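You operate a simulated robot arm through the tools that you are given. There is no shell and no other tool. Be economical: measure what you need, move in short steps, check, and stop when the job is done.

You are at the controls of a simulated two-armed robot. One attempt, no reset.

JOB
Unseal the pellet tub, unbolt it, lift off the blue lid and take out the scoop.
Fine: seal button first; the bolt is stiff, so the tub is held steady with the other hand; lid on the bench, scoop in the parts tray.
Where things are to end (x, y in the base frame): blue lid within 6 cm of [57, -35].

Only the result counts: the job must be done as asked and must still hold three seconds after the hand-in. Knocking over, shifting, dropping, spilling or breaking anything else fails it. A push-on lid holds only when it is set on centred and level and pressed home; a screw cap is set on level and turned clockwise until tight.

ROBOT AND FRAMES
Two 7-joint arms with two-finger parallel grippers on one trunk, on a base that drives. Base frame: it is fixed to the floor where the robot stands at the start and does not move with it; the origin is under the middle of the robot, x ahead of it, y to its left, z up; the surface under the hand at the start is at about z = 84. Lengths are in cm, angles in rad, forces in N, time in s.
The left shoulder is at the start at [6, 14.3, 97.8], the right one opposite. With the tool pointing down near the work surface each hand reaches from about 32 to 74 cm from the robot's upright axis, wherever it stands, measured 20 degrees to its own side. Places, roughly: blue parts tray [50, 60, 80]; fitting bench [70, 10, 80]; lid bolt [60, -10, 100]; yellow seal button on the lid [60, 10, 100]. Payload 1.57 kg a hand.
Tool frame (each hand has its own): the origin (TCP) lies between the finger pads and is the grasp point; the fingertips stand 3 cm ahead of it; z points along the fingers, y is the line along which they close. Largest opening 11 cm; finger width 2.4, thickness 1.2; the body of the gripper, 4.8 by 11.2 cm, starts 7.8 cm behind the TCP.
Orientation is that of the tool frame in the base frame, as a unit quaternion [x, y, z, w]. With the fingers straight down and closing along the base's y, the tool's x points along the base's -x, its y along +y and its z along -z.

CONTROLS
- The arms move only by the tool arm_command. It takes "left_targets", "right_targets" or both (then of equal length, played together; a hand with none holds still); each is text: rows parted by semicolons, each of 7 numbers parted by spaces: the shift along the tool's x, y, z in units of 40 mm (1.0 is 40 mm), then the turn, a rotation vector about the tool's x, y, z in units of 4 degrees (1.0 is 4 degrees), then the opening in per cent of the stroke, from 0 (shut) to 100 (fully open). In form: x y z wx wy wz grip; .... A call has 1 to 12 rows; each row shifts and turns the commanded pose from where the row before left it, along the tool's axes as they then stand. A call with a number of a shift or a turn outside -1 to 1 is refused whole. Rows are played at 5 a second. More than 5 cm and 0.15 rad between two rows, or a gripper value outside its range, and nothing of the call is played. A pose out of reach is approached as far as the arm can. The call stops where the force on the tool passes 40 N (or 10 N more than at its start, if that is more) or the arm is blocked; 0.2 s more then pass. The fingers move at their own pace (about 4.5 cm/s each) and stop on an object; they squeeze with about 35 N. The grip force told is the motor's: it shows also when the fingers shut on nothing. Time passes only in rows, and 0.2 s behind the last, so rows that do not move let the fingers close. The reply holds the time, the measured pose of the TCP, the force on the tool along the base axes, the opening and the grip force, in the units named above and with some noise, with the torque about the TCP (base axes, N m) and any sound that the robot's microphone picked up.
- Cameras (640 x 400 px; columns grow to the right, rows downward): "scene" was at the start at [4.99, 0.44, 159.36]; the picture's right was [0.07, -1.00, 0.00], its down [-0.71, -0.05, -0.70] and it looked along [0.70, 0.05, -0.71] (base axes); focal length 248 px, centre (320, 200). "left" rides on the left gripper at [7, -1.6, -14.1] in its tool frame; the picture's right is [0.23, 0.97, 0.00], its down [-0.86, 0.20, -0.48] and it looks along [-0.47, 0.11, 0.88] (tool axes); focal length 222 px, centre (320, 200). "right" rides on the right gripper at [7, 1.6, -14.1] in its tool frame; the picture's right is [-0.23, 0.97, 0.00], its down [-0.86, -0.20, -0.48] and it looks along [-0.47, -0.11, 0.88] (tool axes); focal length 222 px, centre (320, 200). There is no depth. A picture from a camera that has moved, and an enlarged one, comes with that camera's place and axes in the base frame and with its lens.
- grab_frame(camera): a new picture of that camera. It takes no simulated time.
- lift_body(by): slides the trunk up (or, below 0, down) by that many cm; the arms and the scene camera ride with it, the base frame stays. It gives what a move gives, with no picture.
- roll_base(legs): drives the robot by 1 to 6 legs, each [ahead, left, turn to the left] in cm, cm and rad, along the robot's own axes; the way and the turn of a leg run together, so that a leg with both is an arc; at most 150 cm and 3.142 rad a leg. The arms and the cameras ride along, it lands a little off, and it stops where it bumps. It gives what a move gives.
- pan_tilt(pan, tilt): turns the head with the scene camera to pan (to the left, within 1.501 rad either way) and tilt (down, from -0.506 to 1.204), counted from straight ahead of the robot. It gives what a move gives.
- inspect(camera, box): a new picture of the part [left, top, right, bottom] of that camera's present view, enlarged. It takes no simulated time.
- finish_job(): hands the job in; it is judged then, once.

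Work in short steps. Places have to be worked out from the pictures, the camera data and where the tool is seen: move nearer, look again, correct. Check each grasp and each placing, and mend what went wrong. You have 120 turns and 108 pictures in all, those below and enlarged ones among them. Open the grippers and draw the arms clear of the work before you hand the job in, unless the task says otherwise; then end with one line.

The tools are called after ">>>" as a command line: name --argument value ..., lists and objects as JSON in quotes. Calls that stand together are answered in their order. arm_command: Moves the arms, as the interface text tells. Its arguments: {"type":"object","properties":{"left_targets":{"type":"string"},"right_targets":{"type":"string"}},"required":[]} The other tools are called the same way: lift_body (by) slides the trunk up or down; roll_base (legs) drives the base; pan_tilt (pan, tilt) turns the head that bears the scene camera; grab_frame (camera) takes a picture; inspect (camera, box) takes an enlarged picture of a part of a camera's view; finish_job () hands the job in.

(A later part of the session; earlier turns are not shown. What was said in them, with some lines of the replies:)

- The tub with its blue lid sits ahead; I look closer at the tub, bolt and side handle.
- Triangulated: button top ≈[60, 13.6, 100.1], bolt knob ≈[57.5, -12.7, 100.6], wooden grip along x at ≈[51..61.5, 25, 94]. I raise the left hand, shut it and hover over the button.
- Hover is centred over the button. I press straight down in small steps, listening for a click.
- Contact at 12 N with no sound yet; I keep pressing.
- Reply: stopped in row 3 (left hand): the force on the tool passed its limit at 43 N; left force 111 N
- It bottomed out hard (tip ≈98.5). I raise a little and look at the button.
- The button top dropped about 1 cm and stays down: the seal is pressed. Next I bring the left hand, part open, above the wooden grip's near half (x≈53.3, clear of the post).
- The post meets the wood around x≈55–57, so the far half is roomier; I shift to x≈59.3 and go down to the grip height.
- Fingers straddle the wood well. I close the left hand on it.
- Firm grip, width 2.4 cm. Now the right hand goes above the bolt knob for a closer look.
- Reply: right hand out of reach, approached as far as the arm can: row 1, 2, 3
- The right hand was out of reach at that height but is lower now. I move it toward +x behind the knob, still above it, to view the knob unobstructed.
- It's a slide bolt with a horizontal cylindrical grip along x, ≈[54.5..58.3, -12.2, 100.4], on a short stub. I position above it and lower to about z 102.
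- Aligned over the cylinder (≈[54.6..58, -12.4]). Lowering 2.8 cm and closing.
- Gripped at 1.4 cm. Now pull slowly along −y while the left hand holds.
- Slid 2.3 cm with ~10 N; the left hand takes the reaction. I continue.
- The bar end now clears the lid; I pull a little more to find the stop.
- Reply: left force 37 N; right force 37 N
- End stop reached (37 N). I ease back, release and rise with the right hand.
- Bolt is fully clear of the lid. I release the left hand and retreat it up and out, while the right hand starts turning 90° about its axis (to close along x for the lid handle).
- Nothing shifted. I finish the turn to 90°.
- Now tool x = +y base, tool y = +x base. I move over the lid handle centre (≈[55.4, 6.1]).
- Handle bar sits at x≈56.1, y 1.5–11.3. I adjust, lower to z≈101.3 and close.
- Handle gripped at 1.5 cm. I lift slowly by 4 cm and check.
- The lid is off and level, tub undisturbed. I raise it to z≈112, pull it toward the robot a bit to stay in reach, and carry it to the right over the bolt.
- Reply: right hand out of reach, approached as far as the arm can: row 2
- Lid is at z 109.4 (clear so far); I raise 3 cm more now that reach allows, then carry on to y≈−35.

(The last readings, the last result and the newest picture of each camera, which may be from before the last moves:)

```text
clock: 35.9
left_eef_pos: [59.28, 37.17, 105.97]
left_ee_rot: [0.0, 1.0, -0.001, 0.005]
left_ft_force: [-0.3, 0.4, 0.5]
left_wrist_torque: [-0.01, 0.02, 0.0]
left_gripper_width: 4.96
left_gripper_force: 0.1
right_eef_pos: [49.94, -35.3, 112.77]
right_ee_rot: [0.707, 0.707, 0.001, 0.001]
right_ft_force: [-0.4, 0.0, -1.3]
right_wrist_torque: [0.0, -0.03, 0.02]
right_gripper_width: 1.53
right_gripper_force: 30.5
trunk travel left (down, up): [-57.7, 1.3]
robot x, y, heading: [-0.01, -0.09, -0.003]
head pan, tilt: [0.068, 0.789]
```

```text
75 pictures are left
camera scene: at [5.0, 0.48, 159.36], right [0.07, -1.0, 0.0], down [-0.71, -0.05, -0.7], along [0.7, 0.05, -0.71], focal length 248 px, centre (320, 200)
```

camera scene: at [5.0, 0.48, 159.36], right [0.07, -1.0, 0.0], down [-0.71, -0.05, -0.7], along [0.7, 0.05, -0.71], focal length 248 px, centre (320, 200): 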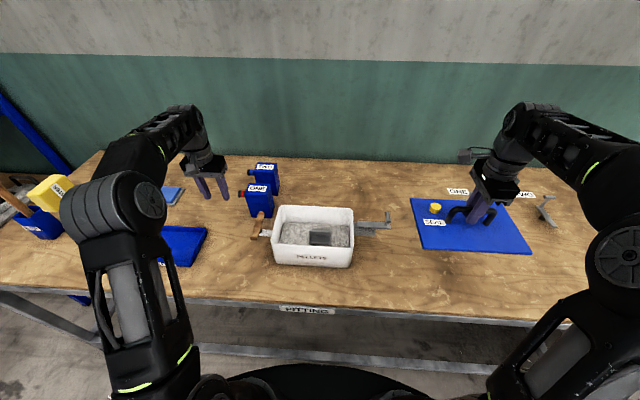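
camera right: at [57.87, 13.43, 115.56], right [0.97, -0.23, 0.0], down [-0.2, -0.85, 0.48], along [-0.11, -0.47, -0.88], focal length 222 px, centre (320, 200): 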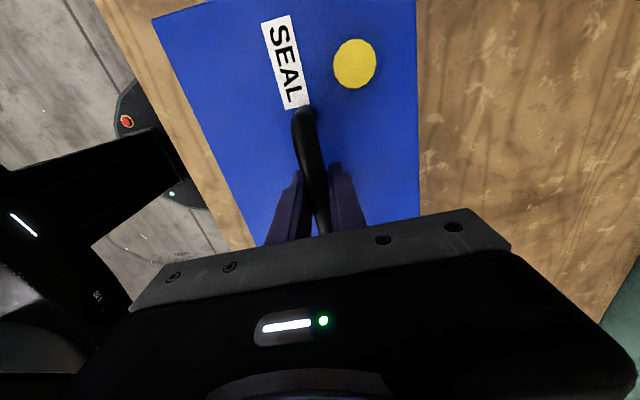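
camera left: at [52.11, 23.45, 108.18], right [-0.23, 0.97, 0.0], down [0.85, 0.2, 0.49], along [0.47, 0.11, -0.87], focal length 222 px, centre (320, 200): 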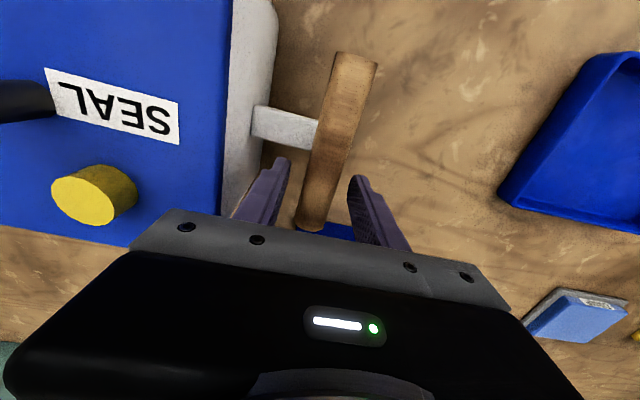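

Lid over the target side. I lower to z≈102 and move forward to x≈57.

>>> arm_command --right_targets "0 0 0.9 0 0 0 0;0 0 0.9 0 0 0 0;0 0 0.9 0 0 0 0;-0.1 0.6 0 0 0 0 0;0 0.6 0 0 0 0 0;0 0.55 0 0 0 0 0;0 0 0.5 0 0 0 0;0 0 0 0 0 0 0"

>>> grab_frame --camera "scene"

>>> grab_frame --camera "right"

```text
clock: 37.7
left_eef_pos: [59.27, 37.13, 106.1]
left_ee_rot: [0.001, 1.0, -0.001, 0.004]
left_ft_force: [0.2, -0.5, 0.5]
left_wrist_torque: [0.0, -0.02, -0.03]
left_gripper_width: 4.95
left_gripper_force: 0.1
right_eef_pos: [56.8, -35.5, 99.79]
right_ee_rot: [0.707, 0.707, 0.0, 0.0]
right_ft_force: [0.6, 0.2, -2.1]
right_wrist_torque: [-0.02, -0.03, -0.02]
right_gripper_width: 1.52
right_gripper_force: 30.8
trunk travel left (down, up): [-57.7, 1.3]
robot x, y, heading: [-0.18, -0.2, 0.001]
head pan, tilt: [0.068, 0.789]
```

```text
74 pictures are left
camera scene: at [5.01, 0.44, 159.36], right [0.07, -1.0, 0.0], down [-0.71, -0.05, -0.7], along [0.7, 0.05, -0.71], focal length 248 px, centre (320, 200)
```

scene: 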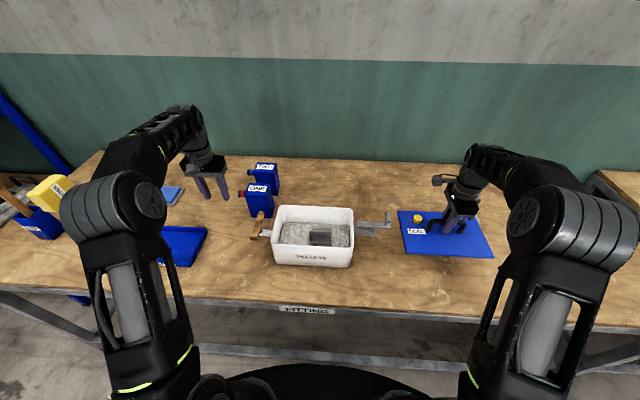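

```text
73 pictures are left
camera right: at [58.46, -28.43, 113.92], right [0.97, -0.23, 0.0], down [-0.2, -0.86, 0.48], along [-0.11, -0.47, -0.88], focal length 222 px, centre (320, 200)
```

right: 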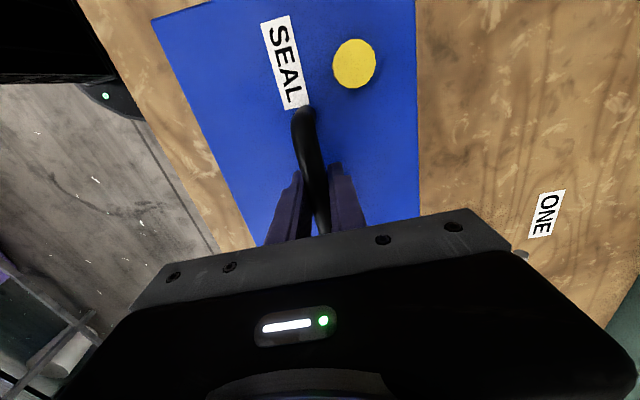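

Spot is clear. I lower with small final steps to contact.

>>> arm_command --right_targets "0 0 0.7 0 0 0 0;0 0 0.4 0 0 0 0;0 0 0.2 0 0 0 0;0 0 0.2 0 0 0 0;0 0 0.1 0 0 0 0;0 0 0.1 0 0 0 0;0 0 0.1 0 0 0 0;0 0 0.1 0 0 0 0"

```text
clock: 39.5
left_eef_pos: [59.28, 37.14, 106.08]
left_ee_rot: [0.001, 1.0, -0.001, 0.004]
left_ft_force: [0.7, -0.6, 0.1]
left_wrist_torque: [0.01, 0.02, 0.02]
left_gripper_width: 4.93
left_gripper_force: 0.0
right_eef_pos: [56.9, -35.72, 92.26]
right_ee_rot: [0.707, 0.707, 0.0, 0.001]
right_ft_force: [-0.1, 0.0, -1.3]
right_wrist_torque: [0.02, -0.02, 0.0]
right_gripper_width: 1.5
right_gripper_force: 31.5
trunk travel left (down, up): [-57.7, 1.3]
robot x, y, heading: [0.14, -0.12, -0.002]
head pan, tilt: [0.068, 0.789]
```

No contact yet at z 92.3; I continue down in small steps.

>>> arm_command --right_targets "0 0 0.1 0 0 0 0;0 0 0.1 0 0 0 0;0 0 0.1 0 0 0 0;0 0 0.1 0 0 0 0;0 0 0.1 0 0 0 0;0 0 0.1 0 0 0 0;0 0 0.1 0 0 0 0;0 0 0.1 0 0 0 0"

```text
clock: 41.3
left_eef_pos: [59.15, 37.16, 106.13]
left_ee_rot: [-0.001, 1.0, -0.001, 0.003]
left_ft_force: [-1.2, 0.8, 0.5]
left_wrist_torque: [0.01, 0.02, 0.01]
left_gripper_width: 4.94
left_gripper_force: 0.1
right_eef_pos: [57.04, -35.73, 89.31]
right_ee_rot: [0.707, 0.707, 0.002, 0.003]
right_ft_force: [-0.5, -2.5, 18.7]
right_wrist_torque: [0.61, 0.01, 0.04]
right_gripper_width: 1.52
right_gripper_force: 31.0
trunk travel left (down, up): [-57.7, 1.3]
robot x, y, heading: [0.01, -0.21, 0.001]
head pan, tilt: [0.068, 0.789]
```

Contact (18.7 N): the lid rests on the bench. I relieve, open, rise and check.

>>> arm_command --right_targets "0 0 -0.06 0 0 0 0;0 0 0 0 0 0 40;0 0 0 0 0 0 40;0 0 0 0 0 0 40;0 0 -0.5 0 0 0 40;0 0 -1 0 0 0 40;0 0 -1 0 0 0 40;0 0 -1 0 0 0 40;0 0 0 0 0 0 40"

>>> grab_frame --camera "scene"

>>> inspect --camera "scene" --box '[250, 180, 400, 280]'

```text
clock: 43.3
left_eef_pos: [59.23, 37.14, 106.01]
left_ee_rot: [0.0, 1.0, 0.0, 0.004]
left_ft_force: [-0.2, 0.7, -0.1]
left_wrist_torque: [-0.01, -0.03, -0.01]
left_gripper_width: 4.99
left_gripper_force: 0.1
right_eef_pos: [57.07, -35.83, 103.32]
right_ee_rot: [0.707, 0.707, 0.0, 0.0]
right_ft_force: [-0.5, 0.3, -0.7]
right_wrist_torque: [-0.02, 0.04, 0.02]
right_gripper_width: 4.39
right_gripper_force: 0.1
trunk travel left (down, up): [-57.7, 1.3]
robot x, y, heading: [0.11, -0.24, 0.0]
head pan, tilt: [0.068, 0.789]
```

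```text
72 pictures are left
camera scene: at [5.03, 0.43, 159.36], right [0.07, -1.0, 0.0], down [-0.71, -0.05, -0.7], along [0.7, 0.05, -0.71], focal length 248 px, centre (320, 200)
```

scene: 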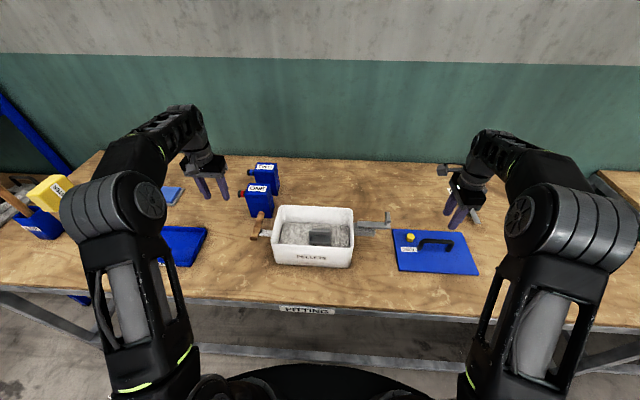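

```text
4.00 times, centred on (325, 230) of scene
camera zoom: at [5.03, 0.43, 159.36], right [0.07, -1.0, 0.0], down [-0.71, -0.05, -0.7], along [0.7, 0.05, -0.71], focal length 990 px, centre (300, 80)
```

zoom: 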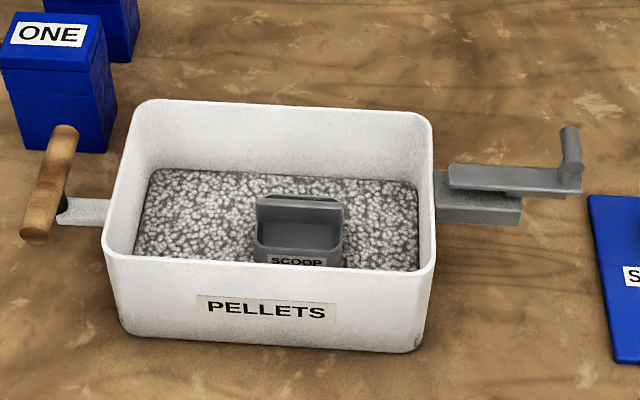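

Lid is placed and flat. The scoop sits on the pellets around [54.5, 4]. I bring the left hand above the tub to look.

>>> arm_command --left_targets "0 0 -0.8 0 0 0 60;0 -1 0 0 0 0 60;0 -1 0 0 0 0 60;0 -1 0 0 0 0 60;0 -1 0 0 0 0 60;0 -1 0 0 0 0 60;0 -1 0 0 0 0 60;0 -1 0 0 0 0 60;0 0 0 0 0 0 60"

>>> grab_frame --camera "left"

```text
clock: 45.3
left_eef_pos: [59.21, 9.04, 108.34]
left_ee_rot: [-0.001, 1.0, -0.001, 0.005]
left_ft_force: [-0.7, -0.1, 0.2]
left_wrist_torque: [-0.03, -0.03, 0.01]
left_gripper_width: 6.6
left_gripper_force: 0.1
left hand out of reach, approached as far as the arm can: row 1
right_eef_pos: [56.96, -35.54, 103.28]
right_ee_rot: [0.707, 0.707, 0.001, 0.001]
right_ft_force: [0.0, 1.7, 0.2]
right_wrist_torque: [0.0, -0.01, -0.01]
right_gripper_width: 4.4
right_gripper_force: 0.0
trunk travel left (down, up): [-57.7, 1.3]
robot x, y, heading: [0.29, 0.13, -0.001]
head pan, tilt: [0.068, 0.789]
```

```text
70 pictures are left
camera left: at [52.11, 7.49, 122.43], right [-0.23, 0.97, 0.0], down [0.85, 0.2, 0.49], along [0.47, 0.11, -0.87], focal length 222 px, centre (320, 200)
```

left: 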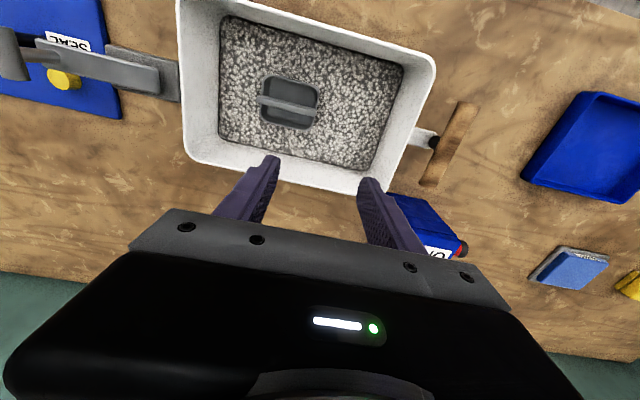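

>>> inspect --camera "left" --box '[200, 40, 380, 160]'

```text
3.33 times, centred on (290, 100) of left
camera zoom: at [52.11, 7.49, 122.43], right [-0.23, 0.97, 0.0], down [0.85, 0.2, 0.49], along [0.47, 0.11, -0.87], focal length 740 px, centre (420, 533)
```

zoom: 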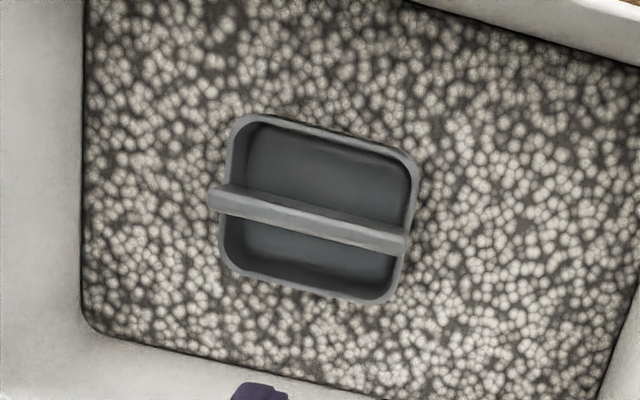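

The scoop has a bar across its top along y, ≈[56.4, 0.6..7.8, 92.2]. I turn the left hand −90° so that it closes along x.

>>> arm_command --left_targets "0 0 0 0 0 -1 40;0 0 0 0 0 -1 40;0 0 0 0 0 -1 40;0 0 0 0 0 -1 40;0 0 0 0 0 -1 40;0 0 0 0 0 -1 40;0 0 0 0 0 -1 40;0 0 0 0 0 -1 40;0 0 0 0 0 -1 40;0 0 0 0 0 -1 40;0 0 0 0 0 -1 40;0 0 0 0 0 -1 40"

>>> arm_command --left_targets "0 0 0 0 0 -1 24;0 0 0 0 0 -1 24;0 0 0 0 0 -1 24;0 0 0 0 0 -1 24;0 0 0 0 0 -1 24;0 0 0 0 0 -1 24;0 0 0 0 0 -1 24;0 0 0 0 0 -1 24;0 0 0 0 0 -1 24;0 0 0 0 0 -1 24;0 0 0 0 0 -0.5 24;0 0 0 0 0 0 24"

>>> grab_frame --camera "left"

```text
clock: 47.9
left_eef_pos: [59.12, 9.01, 108.13]
left_ee_rot: [-0.408, 0.913, -0.002, 0.004]
left_ft_force: [0.3, -0.1, -0.1]
left_wrist_torque: [0.01, -0.01, -0.02]
left_gripper_width: 4.4
left_gripper_force: 0.1
right_eef_pos: [57.13, -35.78, 103.32]
right_ee_rot: [0.707, 0.707, 0.001, 0.0]
right_ft_force: [1.0, -0.2, -0.7]
right_wrist_torque: [-0.02, -0.01, -0.01]
right_gripper_width: 4.4
right_gripper_force: 0.1
trunk travel left (down, up): [-57.7, 1.3]
robot x, y, heading: [0.11, -0.11, 0.008]
head pan, tilt: [0.068, 0.789]
```

```text
clock: 50.5
left_eef_pos: [59.28, 9.03, 108.03]
left_ee_rot: [0.708, -0.707, 0.004, -0.002]
left_ft_force: [-0.5, -0.7, 0.1]
left_wrist_torque: [-0.03, 0.01, 0.02]
left_gripper_width: 2.66
left_gripper_force: 0.1
right_eef_pos: [56.97, -35.79, 103.21]
right_ee_rot: [0.707, 0.707, 0.0, 0.0]
right_ft_force: [-0.3, 0.0, 0.2]
right_wrist_torque: [0.01, 0.01, 0.02]
right_gripper_width: 4.41
right_gripper_force: 0.0
trunk travel left (down, up): [-57.7, 1.3]
robot x, y, heading: [-0.13, -0.27, -0.002]
head pan, tilt: [0.068, 0.789]
```

```text
68 pictures are left
camera left: at [60.73, 2.12, 122.26], right [-0.97, -0.23, -0.01], down [-0.2, 0.86, 0.48], along [-0.1, 0.47, -0.88], focal length 222 px, centre (320, 200)
```

left: 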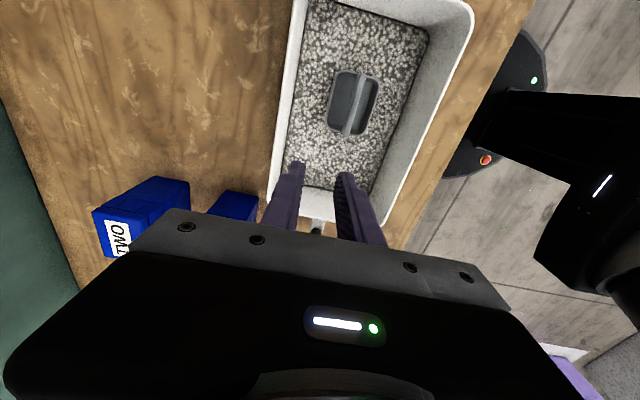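

Bar confirmed at [56.3, 4.1] centre. I move over it and lower to about z 98 for a check.

>>> arm_command --left_targets "0.615 0.37 0 0 0 0 24;0.615 0.37 0 0 0 0 24;0 0 0.9 0 0 0 24;0 0 0.8 0 0 0 24;0 0 0.8 0 0 0 24;0 0 0 0 0 0 24"

>>> grab_frame --camera "left"

>>> inspect --camera "scene" --box '[270, 180, 370, 270]'

```text
clock: 51.9
left_eef_pos: [56.33, 4.32, 98.04]
left_ee_rot: [-0.707, 0.707, -0.004, 0.003]
left_ft_force: [-0.8, 0.6, -0.6]
left_wrist_torque: [0.0, -0.02, -0.01]
left_gripper_width: 2.65
left_gripper_force: 0.1
right_eef_pos: [57.03, -35.68, 103.29]
right_ee_rot: [0.707, 0.707, 0.001, 0.001]
right_ft_force: [-1.3, 0.6, -0.7]
right_wrist_torque: [-0.02, 0.0, -0.06]
right_gripper_width: 4.41
right_gripper_force: 0.0
trunk travel left (down, up): [-57.7, 1.3]
robot x, y, heading: [-0.0, -0.2, -0.003]
head pan, tilt: [0.068, 0.789]
```

```text
67 pictures are left
camera left: at [57.77, -2.68, 112.3], right [-0.97, -0.23, -0.01], down [-0.2, 0.86, 0.48], along [-0.1, 0.46, -0.88], focal length 222 px, centre (320, 200)
```

left: 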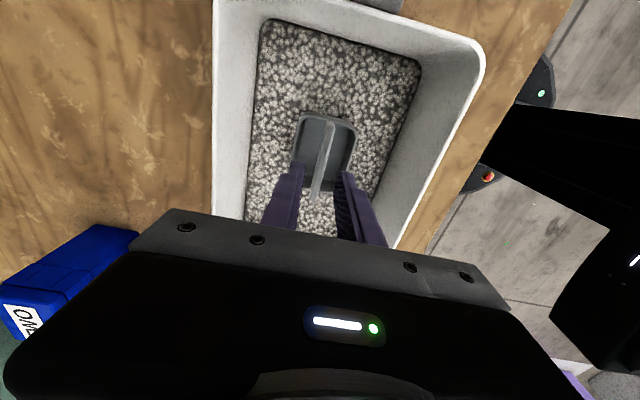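

```text
4.44 times, centred on (320, 225) of scene
camera zoom: at [4.94, 0.43, 159.36], right [0.07, -1.0, 0.0], down [-0.71, -0.05, -0.71], along [0.7, 0.05, -0.71], focal length 1100 px, centre (320, 89)
```

zoom: 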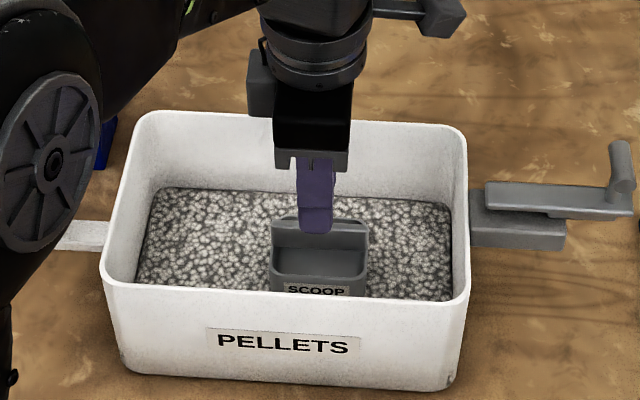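

Bar is centred between the fingers. I lower 4.8 cm to z≈93.2 and close.

>>> arm_command --left_targets "0 0 0.4 0 0 0 24;0 0 0.3 0 0 0 24;0 0 0.25 0 0 0 24;0 0 0.25 0 0 0 24;0 0 0 0 0 0 24;0 0 0 0 0 0 0;0 0 0 0 0 0 0;0 0 0 0 0 0 0;0 0 0 0 0 0 0"

>>> inspect --camera "scene" --box '[270, 180, 370, 270]'

>>> grab_frame --camera "left"

```text
clock: 53.9
left_eef_pos: [56.28, 4.17, 93.51]
left_ee_rot: [0.707, -0.707, 0.004, -0.003]
left_ft_force: [3.6, -0.8, 14.3]
left_wrist_torque: [-0.02, 0.25, 0.07]
left_gripper_width: 0.7
left_gripper_force: 26.9
right_eef_pos: [56.96, -35.75, 103.39]
right_ee_rot: [0.707, 0.707, 0.001, 0.001]
right_ft_force: [0.4, -0.1, 0.4]
right_wrist_torque: [0.02, 0.03, 0.01]
right_gripper_width: 4.4
right_gripper_force: 0.0
trunk travel left (down, up): [-57.7, 1.3]
robot x, y, heading: [-0.17, -0.13, -0.005]
head pan, tilt: [0.068, 0.789]
```

```text
4.44 times, centred on (320, 225) of scene
camera zoom: at [4.92, 0.43, 159.37], right [0.07, -1.0, 0.0], down [-0.71, -0.05, -0.71], along [0.7, 0.05, -0.71], focal length 1100 px, centre (320, 89)
```

zoom: 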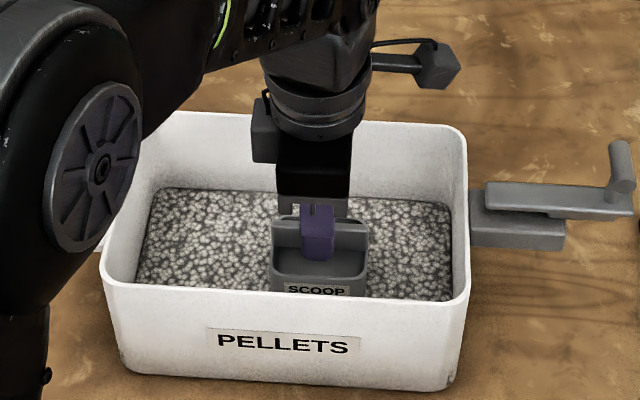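

```text
64 pictures are left
camera left: at [57.71, -2.77, 107.74], right [-0.97, -0.23, -0.01], down [-0.2, 0.86, 0.48], along [-0.1, 0.46, -0.88], focal length 222 px, centre (320, 200)
```

left: 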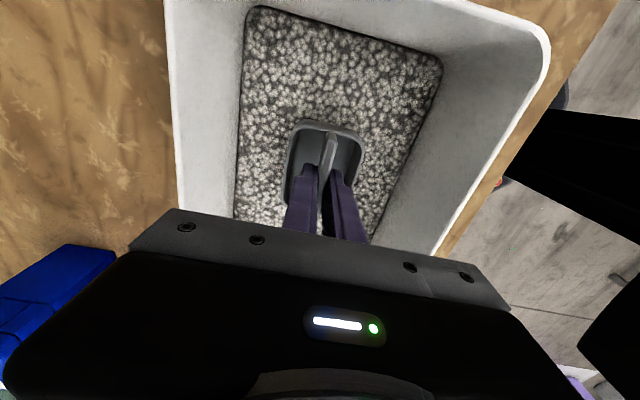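

Gripped a 0.7 cm web with tips on the scoop floor. I lift slowly.

>>> arm_command --left_targets "0 0 -0.1 0 0 0 0;0 0 -0.2 0 0 0 0;0 0 -0.3 0 0 0 0;0 0 -0.4 0 0 0 0;0 0 -0.5 0 0 0 0;0 0 -0.5 0 0 0 0;0 0 0 0 0 0 0"

>>> grab_frame --camera "left"

>>> inspect --camera "scene" --box '[250, 160, 390, 270]'

```text
clock: 55.5
left_eef_pos: [56.41, 3.9, 101.31]
left_ee_rot: [-0.707, 0.707, -0.003, 0.003]
left_ft_force: [0.0, 0.5, 0.0]
left_wrist_torque: [0.0, 0.02, 0.02]
left_gripper_width: 0.72
left_gripper_force: 26.4
right_eef_pos: [57.02, -35.84, 103.34]
right_ee_rot: [0.707, 0.708, 0.001, 0.001]
right_ft_force: [-0.2, -0.3, 0.4]
right_wrist_torque: [0.0, -0.03, 0.01]
right_gripper_width: 4.39
right_gripper_force: 0.0
trunk travel left (down, up): [-57.7, 1.3]
robot x, y, heading: [-0.16, 0.05, -0.002]
head pan, tilt: [0.068, 0.789]
```

```text
63 pictures are left
camera left: at [57.8, -2.95, 115.54], right [-0.97, -0.23, -0.01], down [-0.2, 0.86, 0.48], along [-0.1, 0.47, -0.88], focal length 222 px, centre (320, 200)
```

left: 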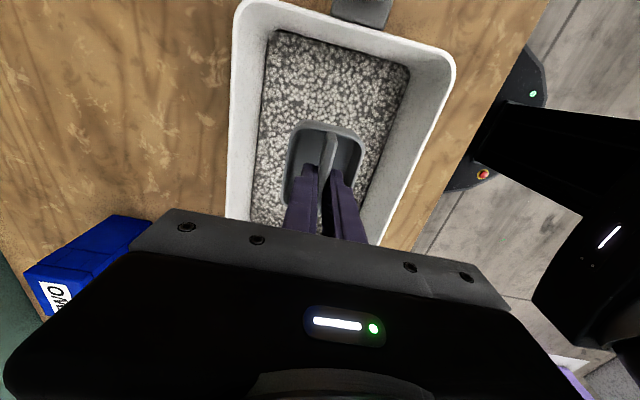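

```text
3.64 times, centred on (320, 215) of scene
camera zoom: at [5.02, 0.44, 159.36], right [0.07, -1.0, 0.0], down [-0.71, -0.05, -0.7], along [0.7, 0.05, -0.71], focal length 900 px, centre (320, 146)
```

zoom: 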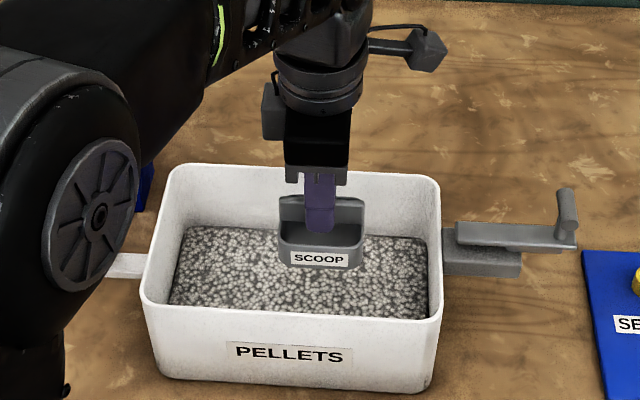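

Scoop is held level and empty. I raise it clear and carry it left toward the tray.

>>> arm_command --left_targets "0 0.2 -0.6 0 0 0 0;0 0.4 -0.6 0 0 0 0;0 0.5 -0.4 0 0 0 0;-0.5 0.4 0 0 0 0 0;-0.9 0 0 0 0 0 0;-0.9 0 0 0 0 0 0;-0.9 0 0 0 0 0 0;-0.9 0 0 0 0 0 0;-0.9 0 0 0 0 0 0;-0.9 0 0 0 0 0 0;-0.9 0 0 0 0 0 0;0 0 0 0 0 0 0"

>>> arm_command --left_targets "-0.9 0 0 0 0 0 0;-0.9 0 0 0 0 0 0;-0.6 0 0 0 0 0 0;0 0 0 0 0 0 0"

>>> grab_frame --camera "scene"

>>> grab_frame --camera "left"

```text
clock: 58.1
left_eef_pos: [50.34, 31.43, 107.24]
left_ee_rot: [-0.707, 0.707, -0.003, 0.003]
left_ft_force: [-0.8, 0.1, -0.7]
left_wrist_torque: [0.01, -0.04, -0.01]
left_gripper_width: 0.7
left_gripper_force: 26.7
right_eef_pos: [56.99, -35.85, 103.23]
right_ee_rot: [0.707, 0.707, 0.0, 0.001]
right_ft_force: [0.1, 0.4, 0.2]
right_wrist_torque: [0.03, -0.01, 0.0]
right_gripper_width: 4.4
right_gripper_force: 0.0
trunk travel left (down, up): [-57.7, 1.3]
robot x, y, heading: [-0.13, -0.29, -0.002]
head pan, tilt: [0.068, 0.789]
```

```text
clock: 59.1
left_eef_pos: [50.36, 40.97, 107.42]
left_ee_rot: [0.707, -0.707, 0.003, -0.003]
left_ft_force: [0.5, -1.3, -0.9]
left_wrist_torque: [0.01, 0.0, -0.03]
left_gripper_width: 0.72
left_gripper_force: 26.5
right_eef_pos: [56.93, -35.7, 103.32]
right_ee_rot: [0.706, 0.708, 0.0, 0.0]
right_ft_force: [-0.1, -0.2, -0.7]
right_wrist_torque: [0.0, 0.03, 0.01]
right_gripper_width: 4.41
right_gripper_force: 0.0
trunk travel left (down, up): [-57.7, 1.3]
robot x, y, heading: [-0.2, 0.22, -0.002]
head pan, tilt: [0.068, 0.789]
```

```text
61 pictures are left
camera scene: at [4.99, 0.42, 159.36], right [0.07, -1.0, 0.0], down [-0.71, -0.05, -0.7], along [0.7, 0.05, -0.71], focal length 248 px, centre (320, 200)
```

scene: 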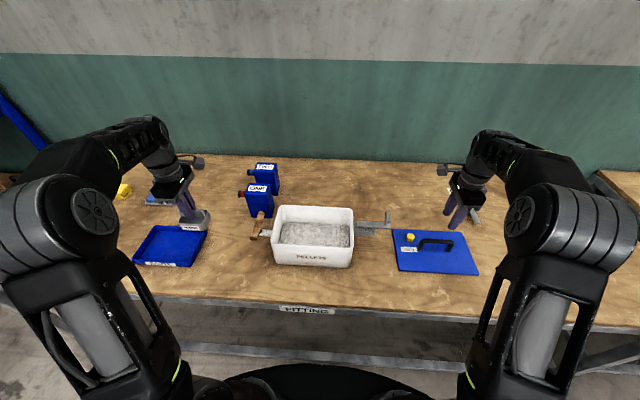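

```text
60 pictures are left
camera left: at [51.8, 34.08, 121.65], right [-0.97, -0.23, -0.01], down [-0.2, 0.86, 0.48], along [-0.1, 0.47, -0.88], focal length 222 px, centre (320, 200)
```

left: 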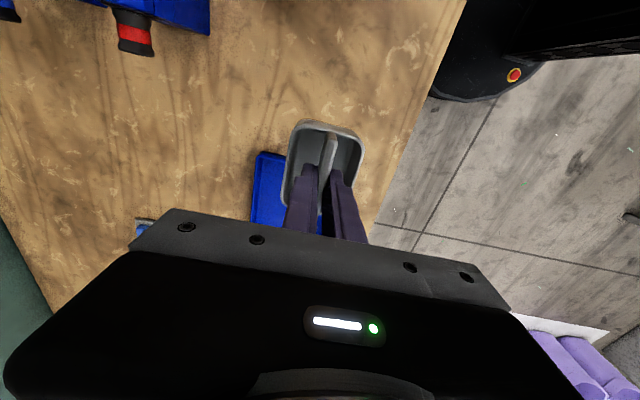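

Tray spans ≈x 43.5–59.5, y 46.4–66, within shoulder reach at low height. I lower to z≈97 while moving to [50.5, 55.5].

>>> arm_command --left_targets "0 0 0.6 0 0 0 0;0 0 0.6 0 0 0 0;-0.3 0 0.6 0 0 0 0;-0.6 0 0.5 0 0 0 0;-0.8 0 0.3 0 0 0 0;-0.8 0 0 0 0 0 0;-0.8 0 0 0 0 0 0;-0.3 0 0 0 0 0 0;0 0 0 0 0 0 0"

>>> grab_frame --camera "scene"

>>> grab_frame --camera "left"

```text
clock: 61.1
left_eef_pos: [50.24, 55.32, 97.2]
left_ee_rot: [-0.707, 0.707, -0.004, 0.003]
left_ft_force: [-0.4, 1.1, -0.9]
left_wrist_torque: [-0.01, 0.01, -0.02]
left_gripper_width: 0.71
left_gripper_force: 27.0
right_eef_pos: [57.06, -35.86, 103.24]
right_ee_rot: [0.706, 0.708, 0.001, 0.001]
right_ft_force: [-0.5, 0.1, -0.3]
right_wrist_torque: [0.02, 0.04, 0.02]
right_gripper_width: 4.39
right_gripper_force: 0.0
trunk travel left (down, up): [-57.7, 1.3]
robot x, y, heading: [0.08, 0.28, -0.002]
head pan, tilt: [0.068, 0.789]
```

```text
59 pictures are left
camera scene: at [5.0, 0.46, 159.36], right [0.07, -1.0, 0.0], down [-0.71, -0.05, -0.7], along [0.7, 0.05, -0.71], focal length 248 px, centre (320, 200)
```

scene: 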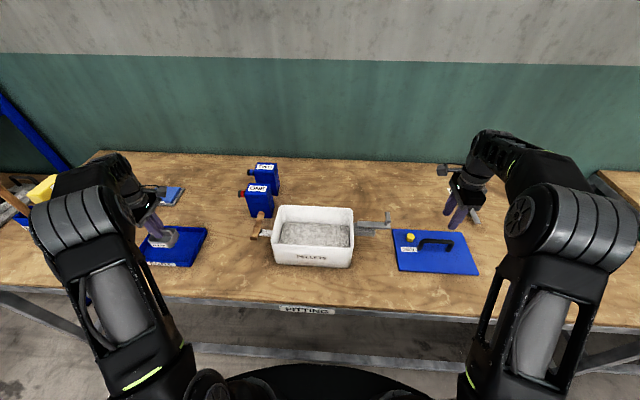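

```text
58 pictures are left
camera left: at [51.76, 48.38, 111.37], right [-0.97, -0.23, -0.01], down [-0.2, 0.86, 0.48], along [-0.1, 0.46, -0.88], focal length 222 px, centre (320, 200)
```

left: 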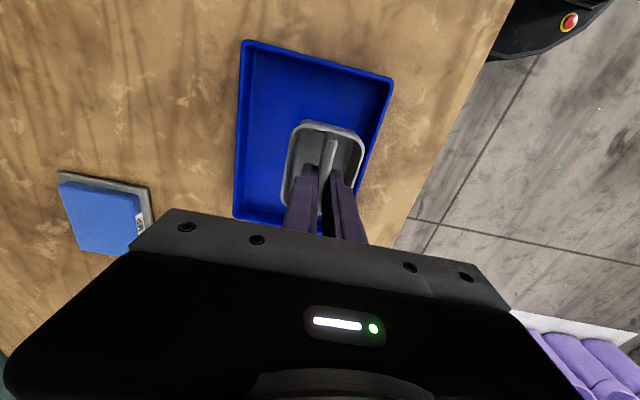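

Tray confirmed, centre ≈[52, 56.5]. I nudge +1.4 cm in x and lower to contact in small steps.

>>> arm_command --left_targets "-0.1 -0.35 0 0 0 0 0;0 0 0.6 0 0 0 0;0 0 0.5 0 0 0 0;0 0 0.3 0 0 0 0;0 0 0.1 0 0 0 0;0 0 0.1 0 0 0 0;0 0 0.1 0 0 0 0;0 0 0.1 0 0 0 0;0 0 0.1 0 0 0 0"

```text
clock: 63.1
left_eef_pos: [51.97, 55.83, 90.42]
left_ee_rot: [-0.707, 0.707, -0.005, 0.009]
left_ft_force: [-6.2, -4.9, 23.2]
left_wrist_torque: [-0.59, 0.95, 0.06]
left_gripper_width: 0.75
left_gripper_force: 27.5
right_eef_pos: [56.85, -35.76, 103.35]
right_ee_rot: [0.707, 0.707, 0.001, 0.0]
right_ft_force: [0.7, -0.2, -0.9]
right_wrist_torque: [-0.02, -0.01, 0.0]
right_gripper_width: 4.4
right_gripper_force: 0.0
trunk travel left (down, up): [-57.7, 1.3]
robot x, y, heading: [0.11, -0.3, -0.001]
head pan, tilt: [0.068, 0.789]
stopped in row 9 (left hand): the force on the tool passed its limit at 44 N (the readings are from after the stop); the commanded pose is now the measured one
```

Contact at z 90.4. I look whether the scoop sits inside the tray.

>>> grab_frame --camera "left"

>>> inspect --camera "scene" --box '[110, 190, 230, 280]'

```text
57 pictures are left
camera left: at [53.29, 48.8, 104.68], right [-0.97, -0.23, -0.02], down [-0.21, 0.85, 0.48], along [-0.09, 0.47, -0.88], focal length 222 px, centre (320, 200)
```

left: 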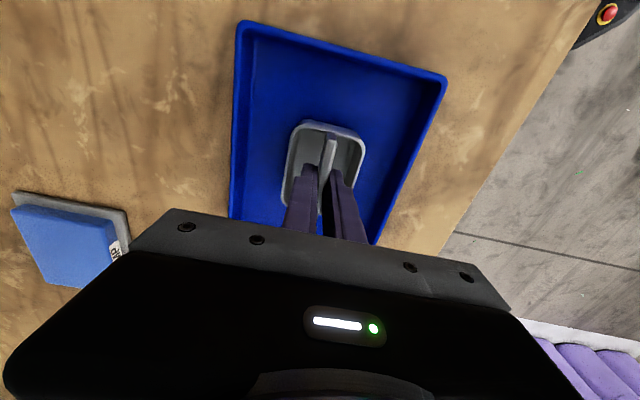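

```text
4.44 times, centred on (170, 235) of scene
camera zoom: at [4.81, 0.25, 159.37], right [0.07, -1.0, 0.0], down [-0.71, -0.05, -0.71], along [0.7, 0.05, -0.71], focal length 1100 px, centre (987, 44)
```

zoom: 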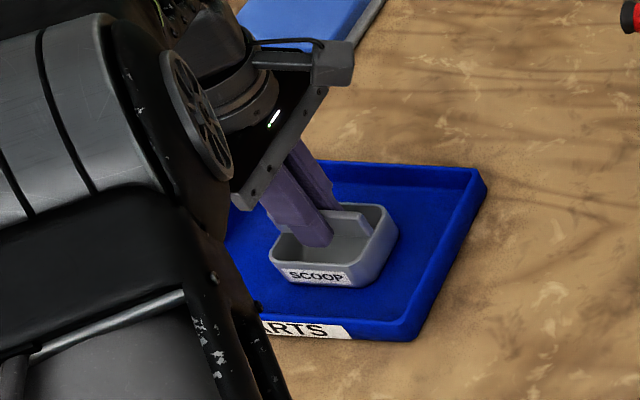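

The scoop sits flat inside the tray. I relieve the force, open to the same 2.6 cm and rise straight up.

>>> arm_command --left_targets "0 0 -0.05 0 0 0 0;0 0 0 0 0 0 22;0 0 0 0 0 0 22;0 0 0 0 0 0 22;0 0 -0.3 0 0 0 22;0 0 -0.5 0 0 0 22;0 0 -0.6 0 0 0 22;0 0 0 0 0 0 22"

>>> grab_frame --camera "left"

>>> inspect --camera "scene" --box '[110, 190, 230, 280]'

```text
clock: 64.9
left_eef_pos: [51.98, 55.89, 95.96]
left_ee_rot: [-0.707, 0.707, -0.005, 0.007]
left_ft_force: [0.3, -0.4, -0.3]
left_wrist_torque: [0.0, 0.0, 0.02]
left_gripper_width: 2.42
left_gripper_force: 0.1
right_eef_pos: [57.07, -35.65, 103.31]
right_ee_rot: [0.708, 0.707, 0.0, 0.001]
right_ft_force: [-0.2, 0.2, 0.9]
right_wrist_torque: [0.0, 0.04, 0.01]
right_gripper_width: 4.41
right_gripper_force: 0.1
trunk travel left (down, up): [-57.7, 1.3]
robot x, y, heading: [0.13, 0.14, 0.006]
head pan, tilt: [0.068, 0.789]
```

```text
55 pictures are left
camera left: at [53.35, 48.86, 110.09], right [-0.97, -0.23, -0.02], down [-0.21, 0.85, 0.48], along [-0.1, 0.47, -0.88], focal length 222 px, centre (320, 200)
```

left: 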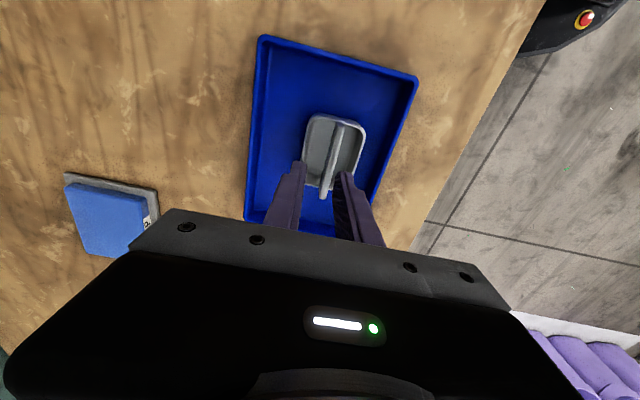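

```text
4.44 times, centred on (170, 235) of scene
camera zoom: at [5.0, 0.46, 159.36], right [0.07, -1.0, 0.0], down [-0.71, -0.05, -0.7], along [0.7, 0.05, -0.71], focal length 1100 px, centre (987, 44)
```

zoom: 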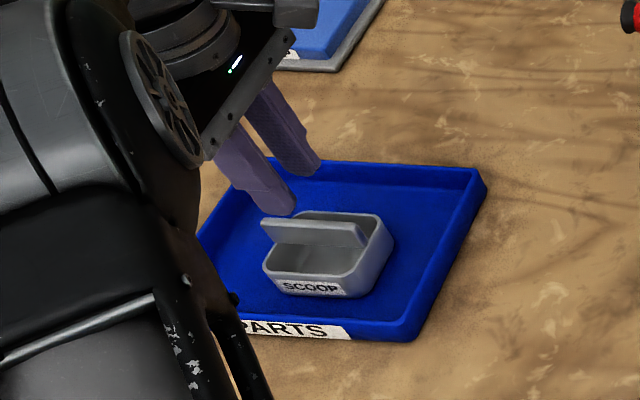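

Scoop rests free in the tray. I draw both arms clear, opening the grippers.

>>> arm_command --left_targets "0 0 -0.6 0 0 0 22;0 0.4 -0.8 0 0 0 22;0 0.6 -0.8 0 0 0 60;0 0.8 -0.4 0 0 0 100;0 0.6 0 0 0 0 100;0 0 0 0 0 0 100" --right_targets "0 0 -0.3 0 0 0 40;0 -0.5 -0.6 0 0 0 40;0 -0.7 -0.6 0 0 0 60;0 -0.7 -0.4 0 0 0 100;0 -0.5 0 0 0 0 100;0 0 0 0 0 0 100"

>>> grab_frame --camera "scene"

>>> inspect --camera "scene" --box '[250, 180, 400, 280]'

```text
clock: 66.3
left_eef_pos: [42.25, 55.75, 106.07]
left_ee_rot: [0.707, -0.707, 0.004, -0.008]
left_ft_force: [-0.4, 0.3, -0.1]
left_wrist_torque: [0.01, 0.0, 0.0]
left_gripper_width: 10.97
left_gripper_force: 0.2
right_eef_pos: [47.53, -35.91, 110.89]
right_ee_rot: [0.707, 0.707, -0.001, 0.0]
right_ft_force: [-0.4, 0.4, 0.3]
right_wrist_torque: [-0.01, 0.02, -0.01]
right_gripper_width: 10.98
right_gripper_force: 0.0
trunk travel left (down, up): [-57.7, 1.3]
robot x, y, heading: [-0.01, 0.04, -0.001]
head pan, tilt: [0.068, 0.789]
```

```text
53 pictures are left
camera scene: at [5.04, 0.45, 159.36], right [0.07, -1.0, 0.0], down [-0.71, -0.05, -0.7], along [0.7, 0.05, -0.71], focal length 248 px, centre (320, 200)
```

scene: 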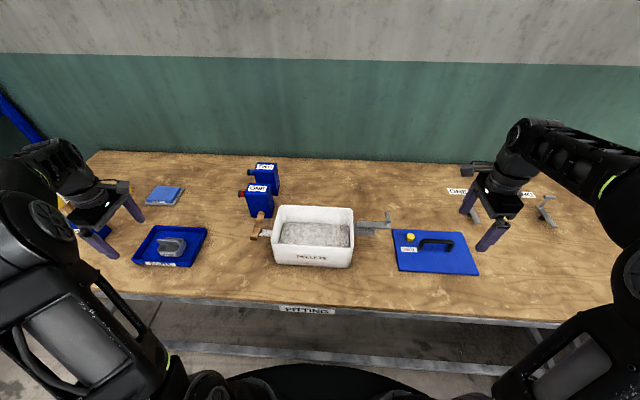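

```text
4.00 times, centred on (325, 230) of scene
camera zoom: at [5.04, 0.45, 159.36], right [0.07, -1.0, 0.0], down [-0.71, -0.05, -0.7], along [0.7, 0.05, -0.71], focal length 990 px, centre (300, 80)
```

zoom: 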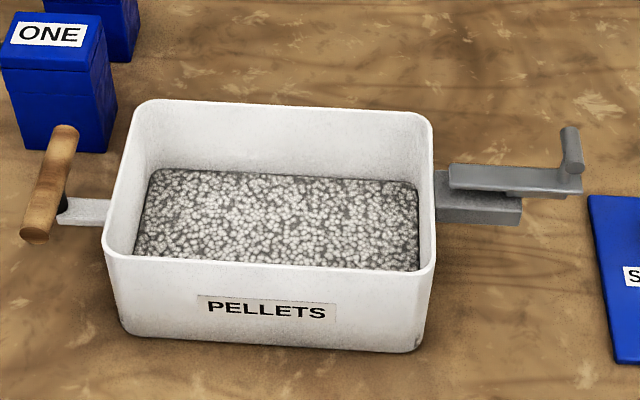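

The lid rests at about [56, -36], the scoop is in the tray, the tub stands where it was and both arms are clear. I hand in.

>>> finish_job

```text
The job is handed in.
```

The seal is pressed, the bolt drawn, the blue lid is on the bench at about [56, -36], and the scoop is in the parts tray. The tub is where it was, with no spill seen, and both arms are clear with grippers open.
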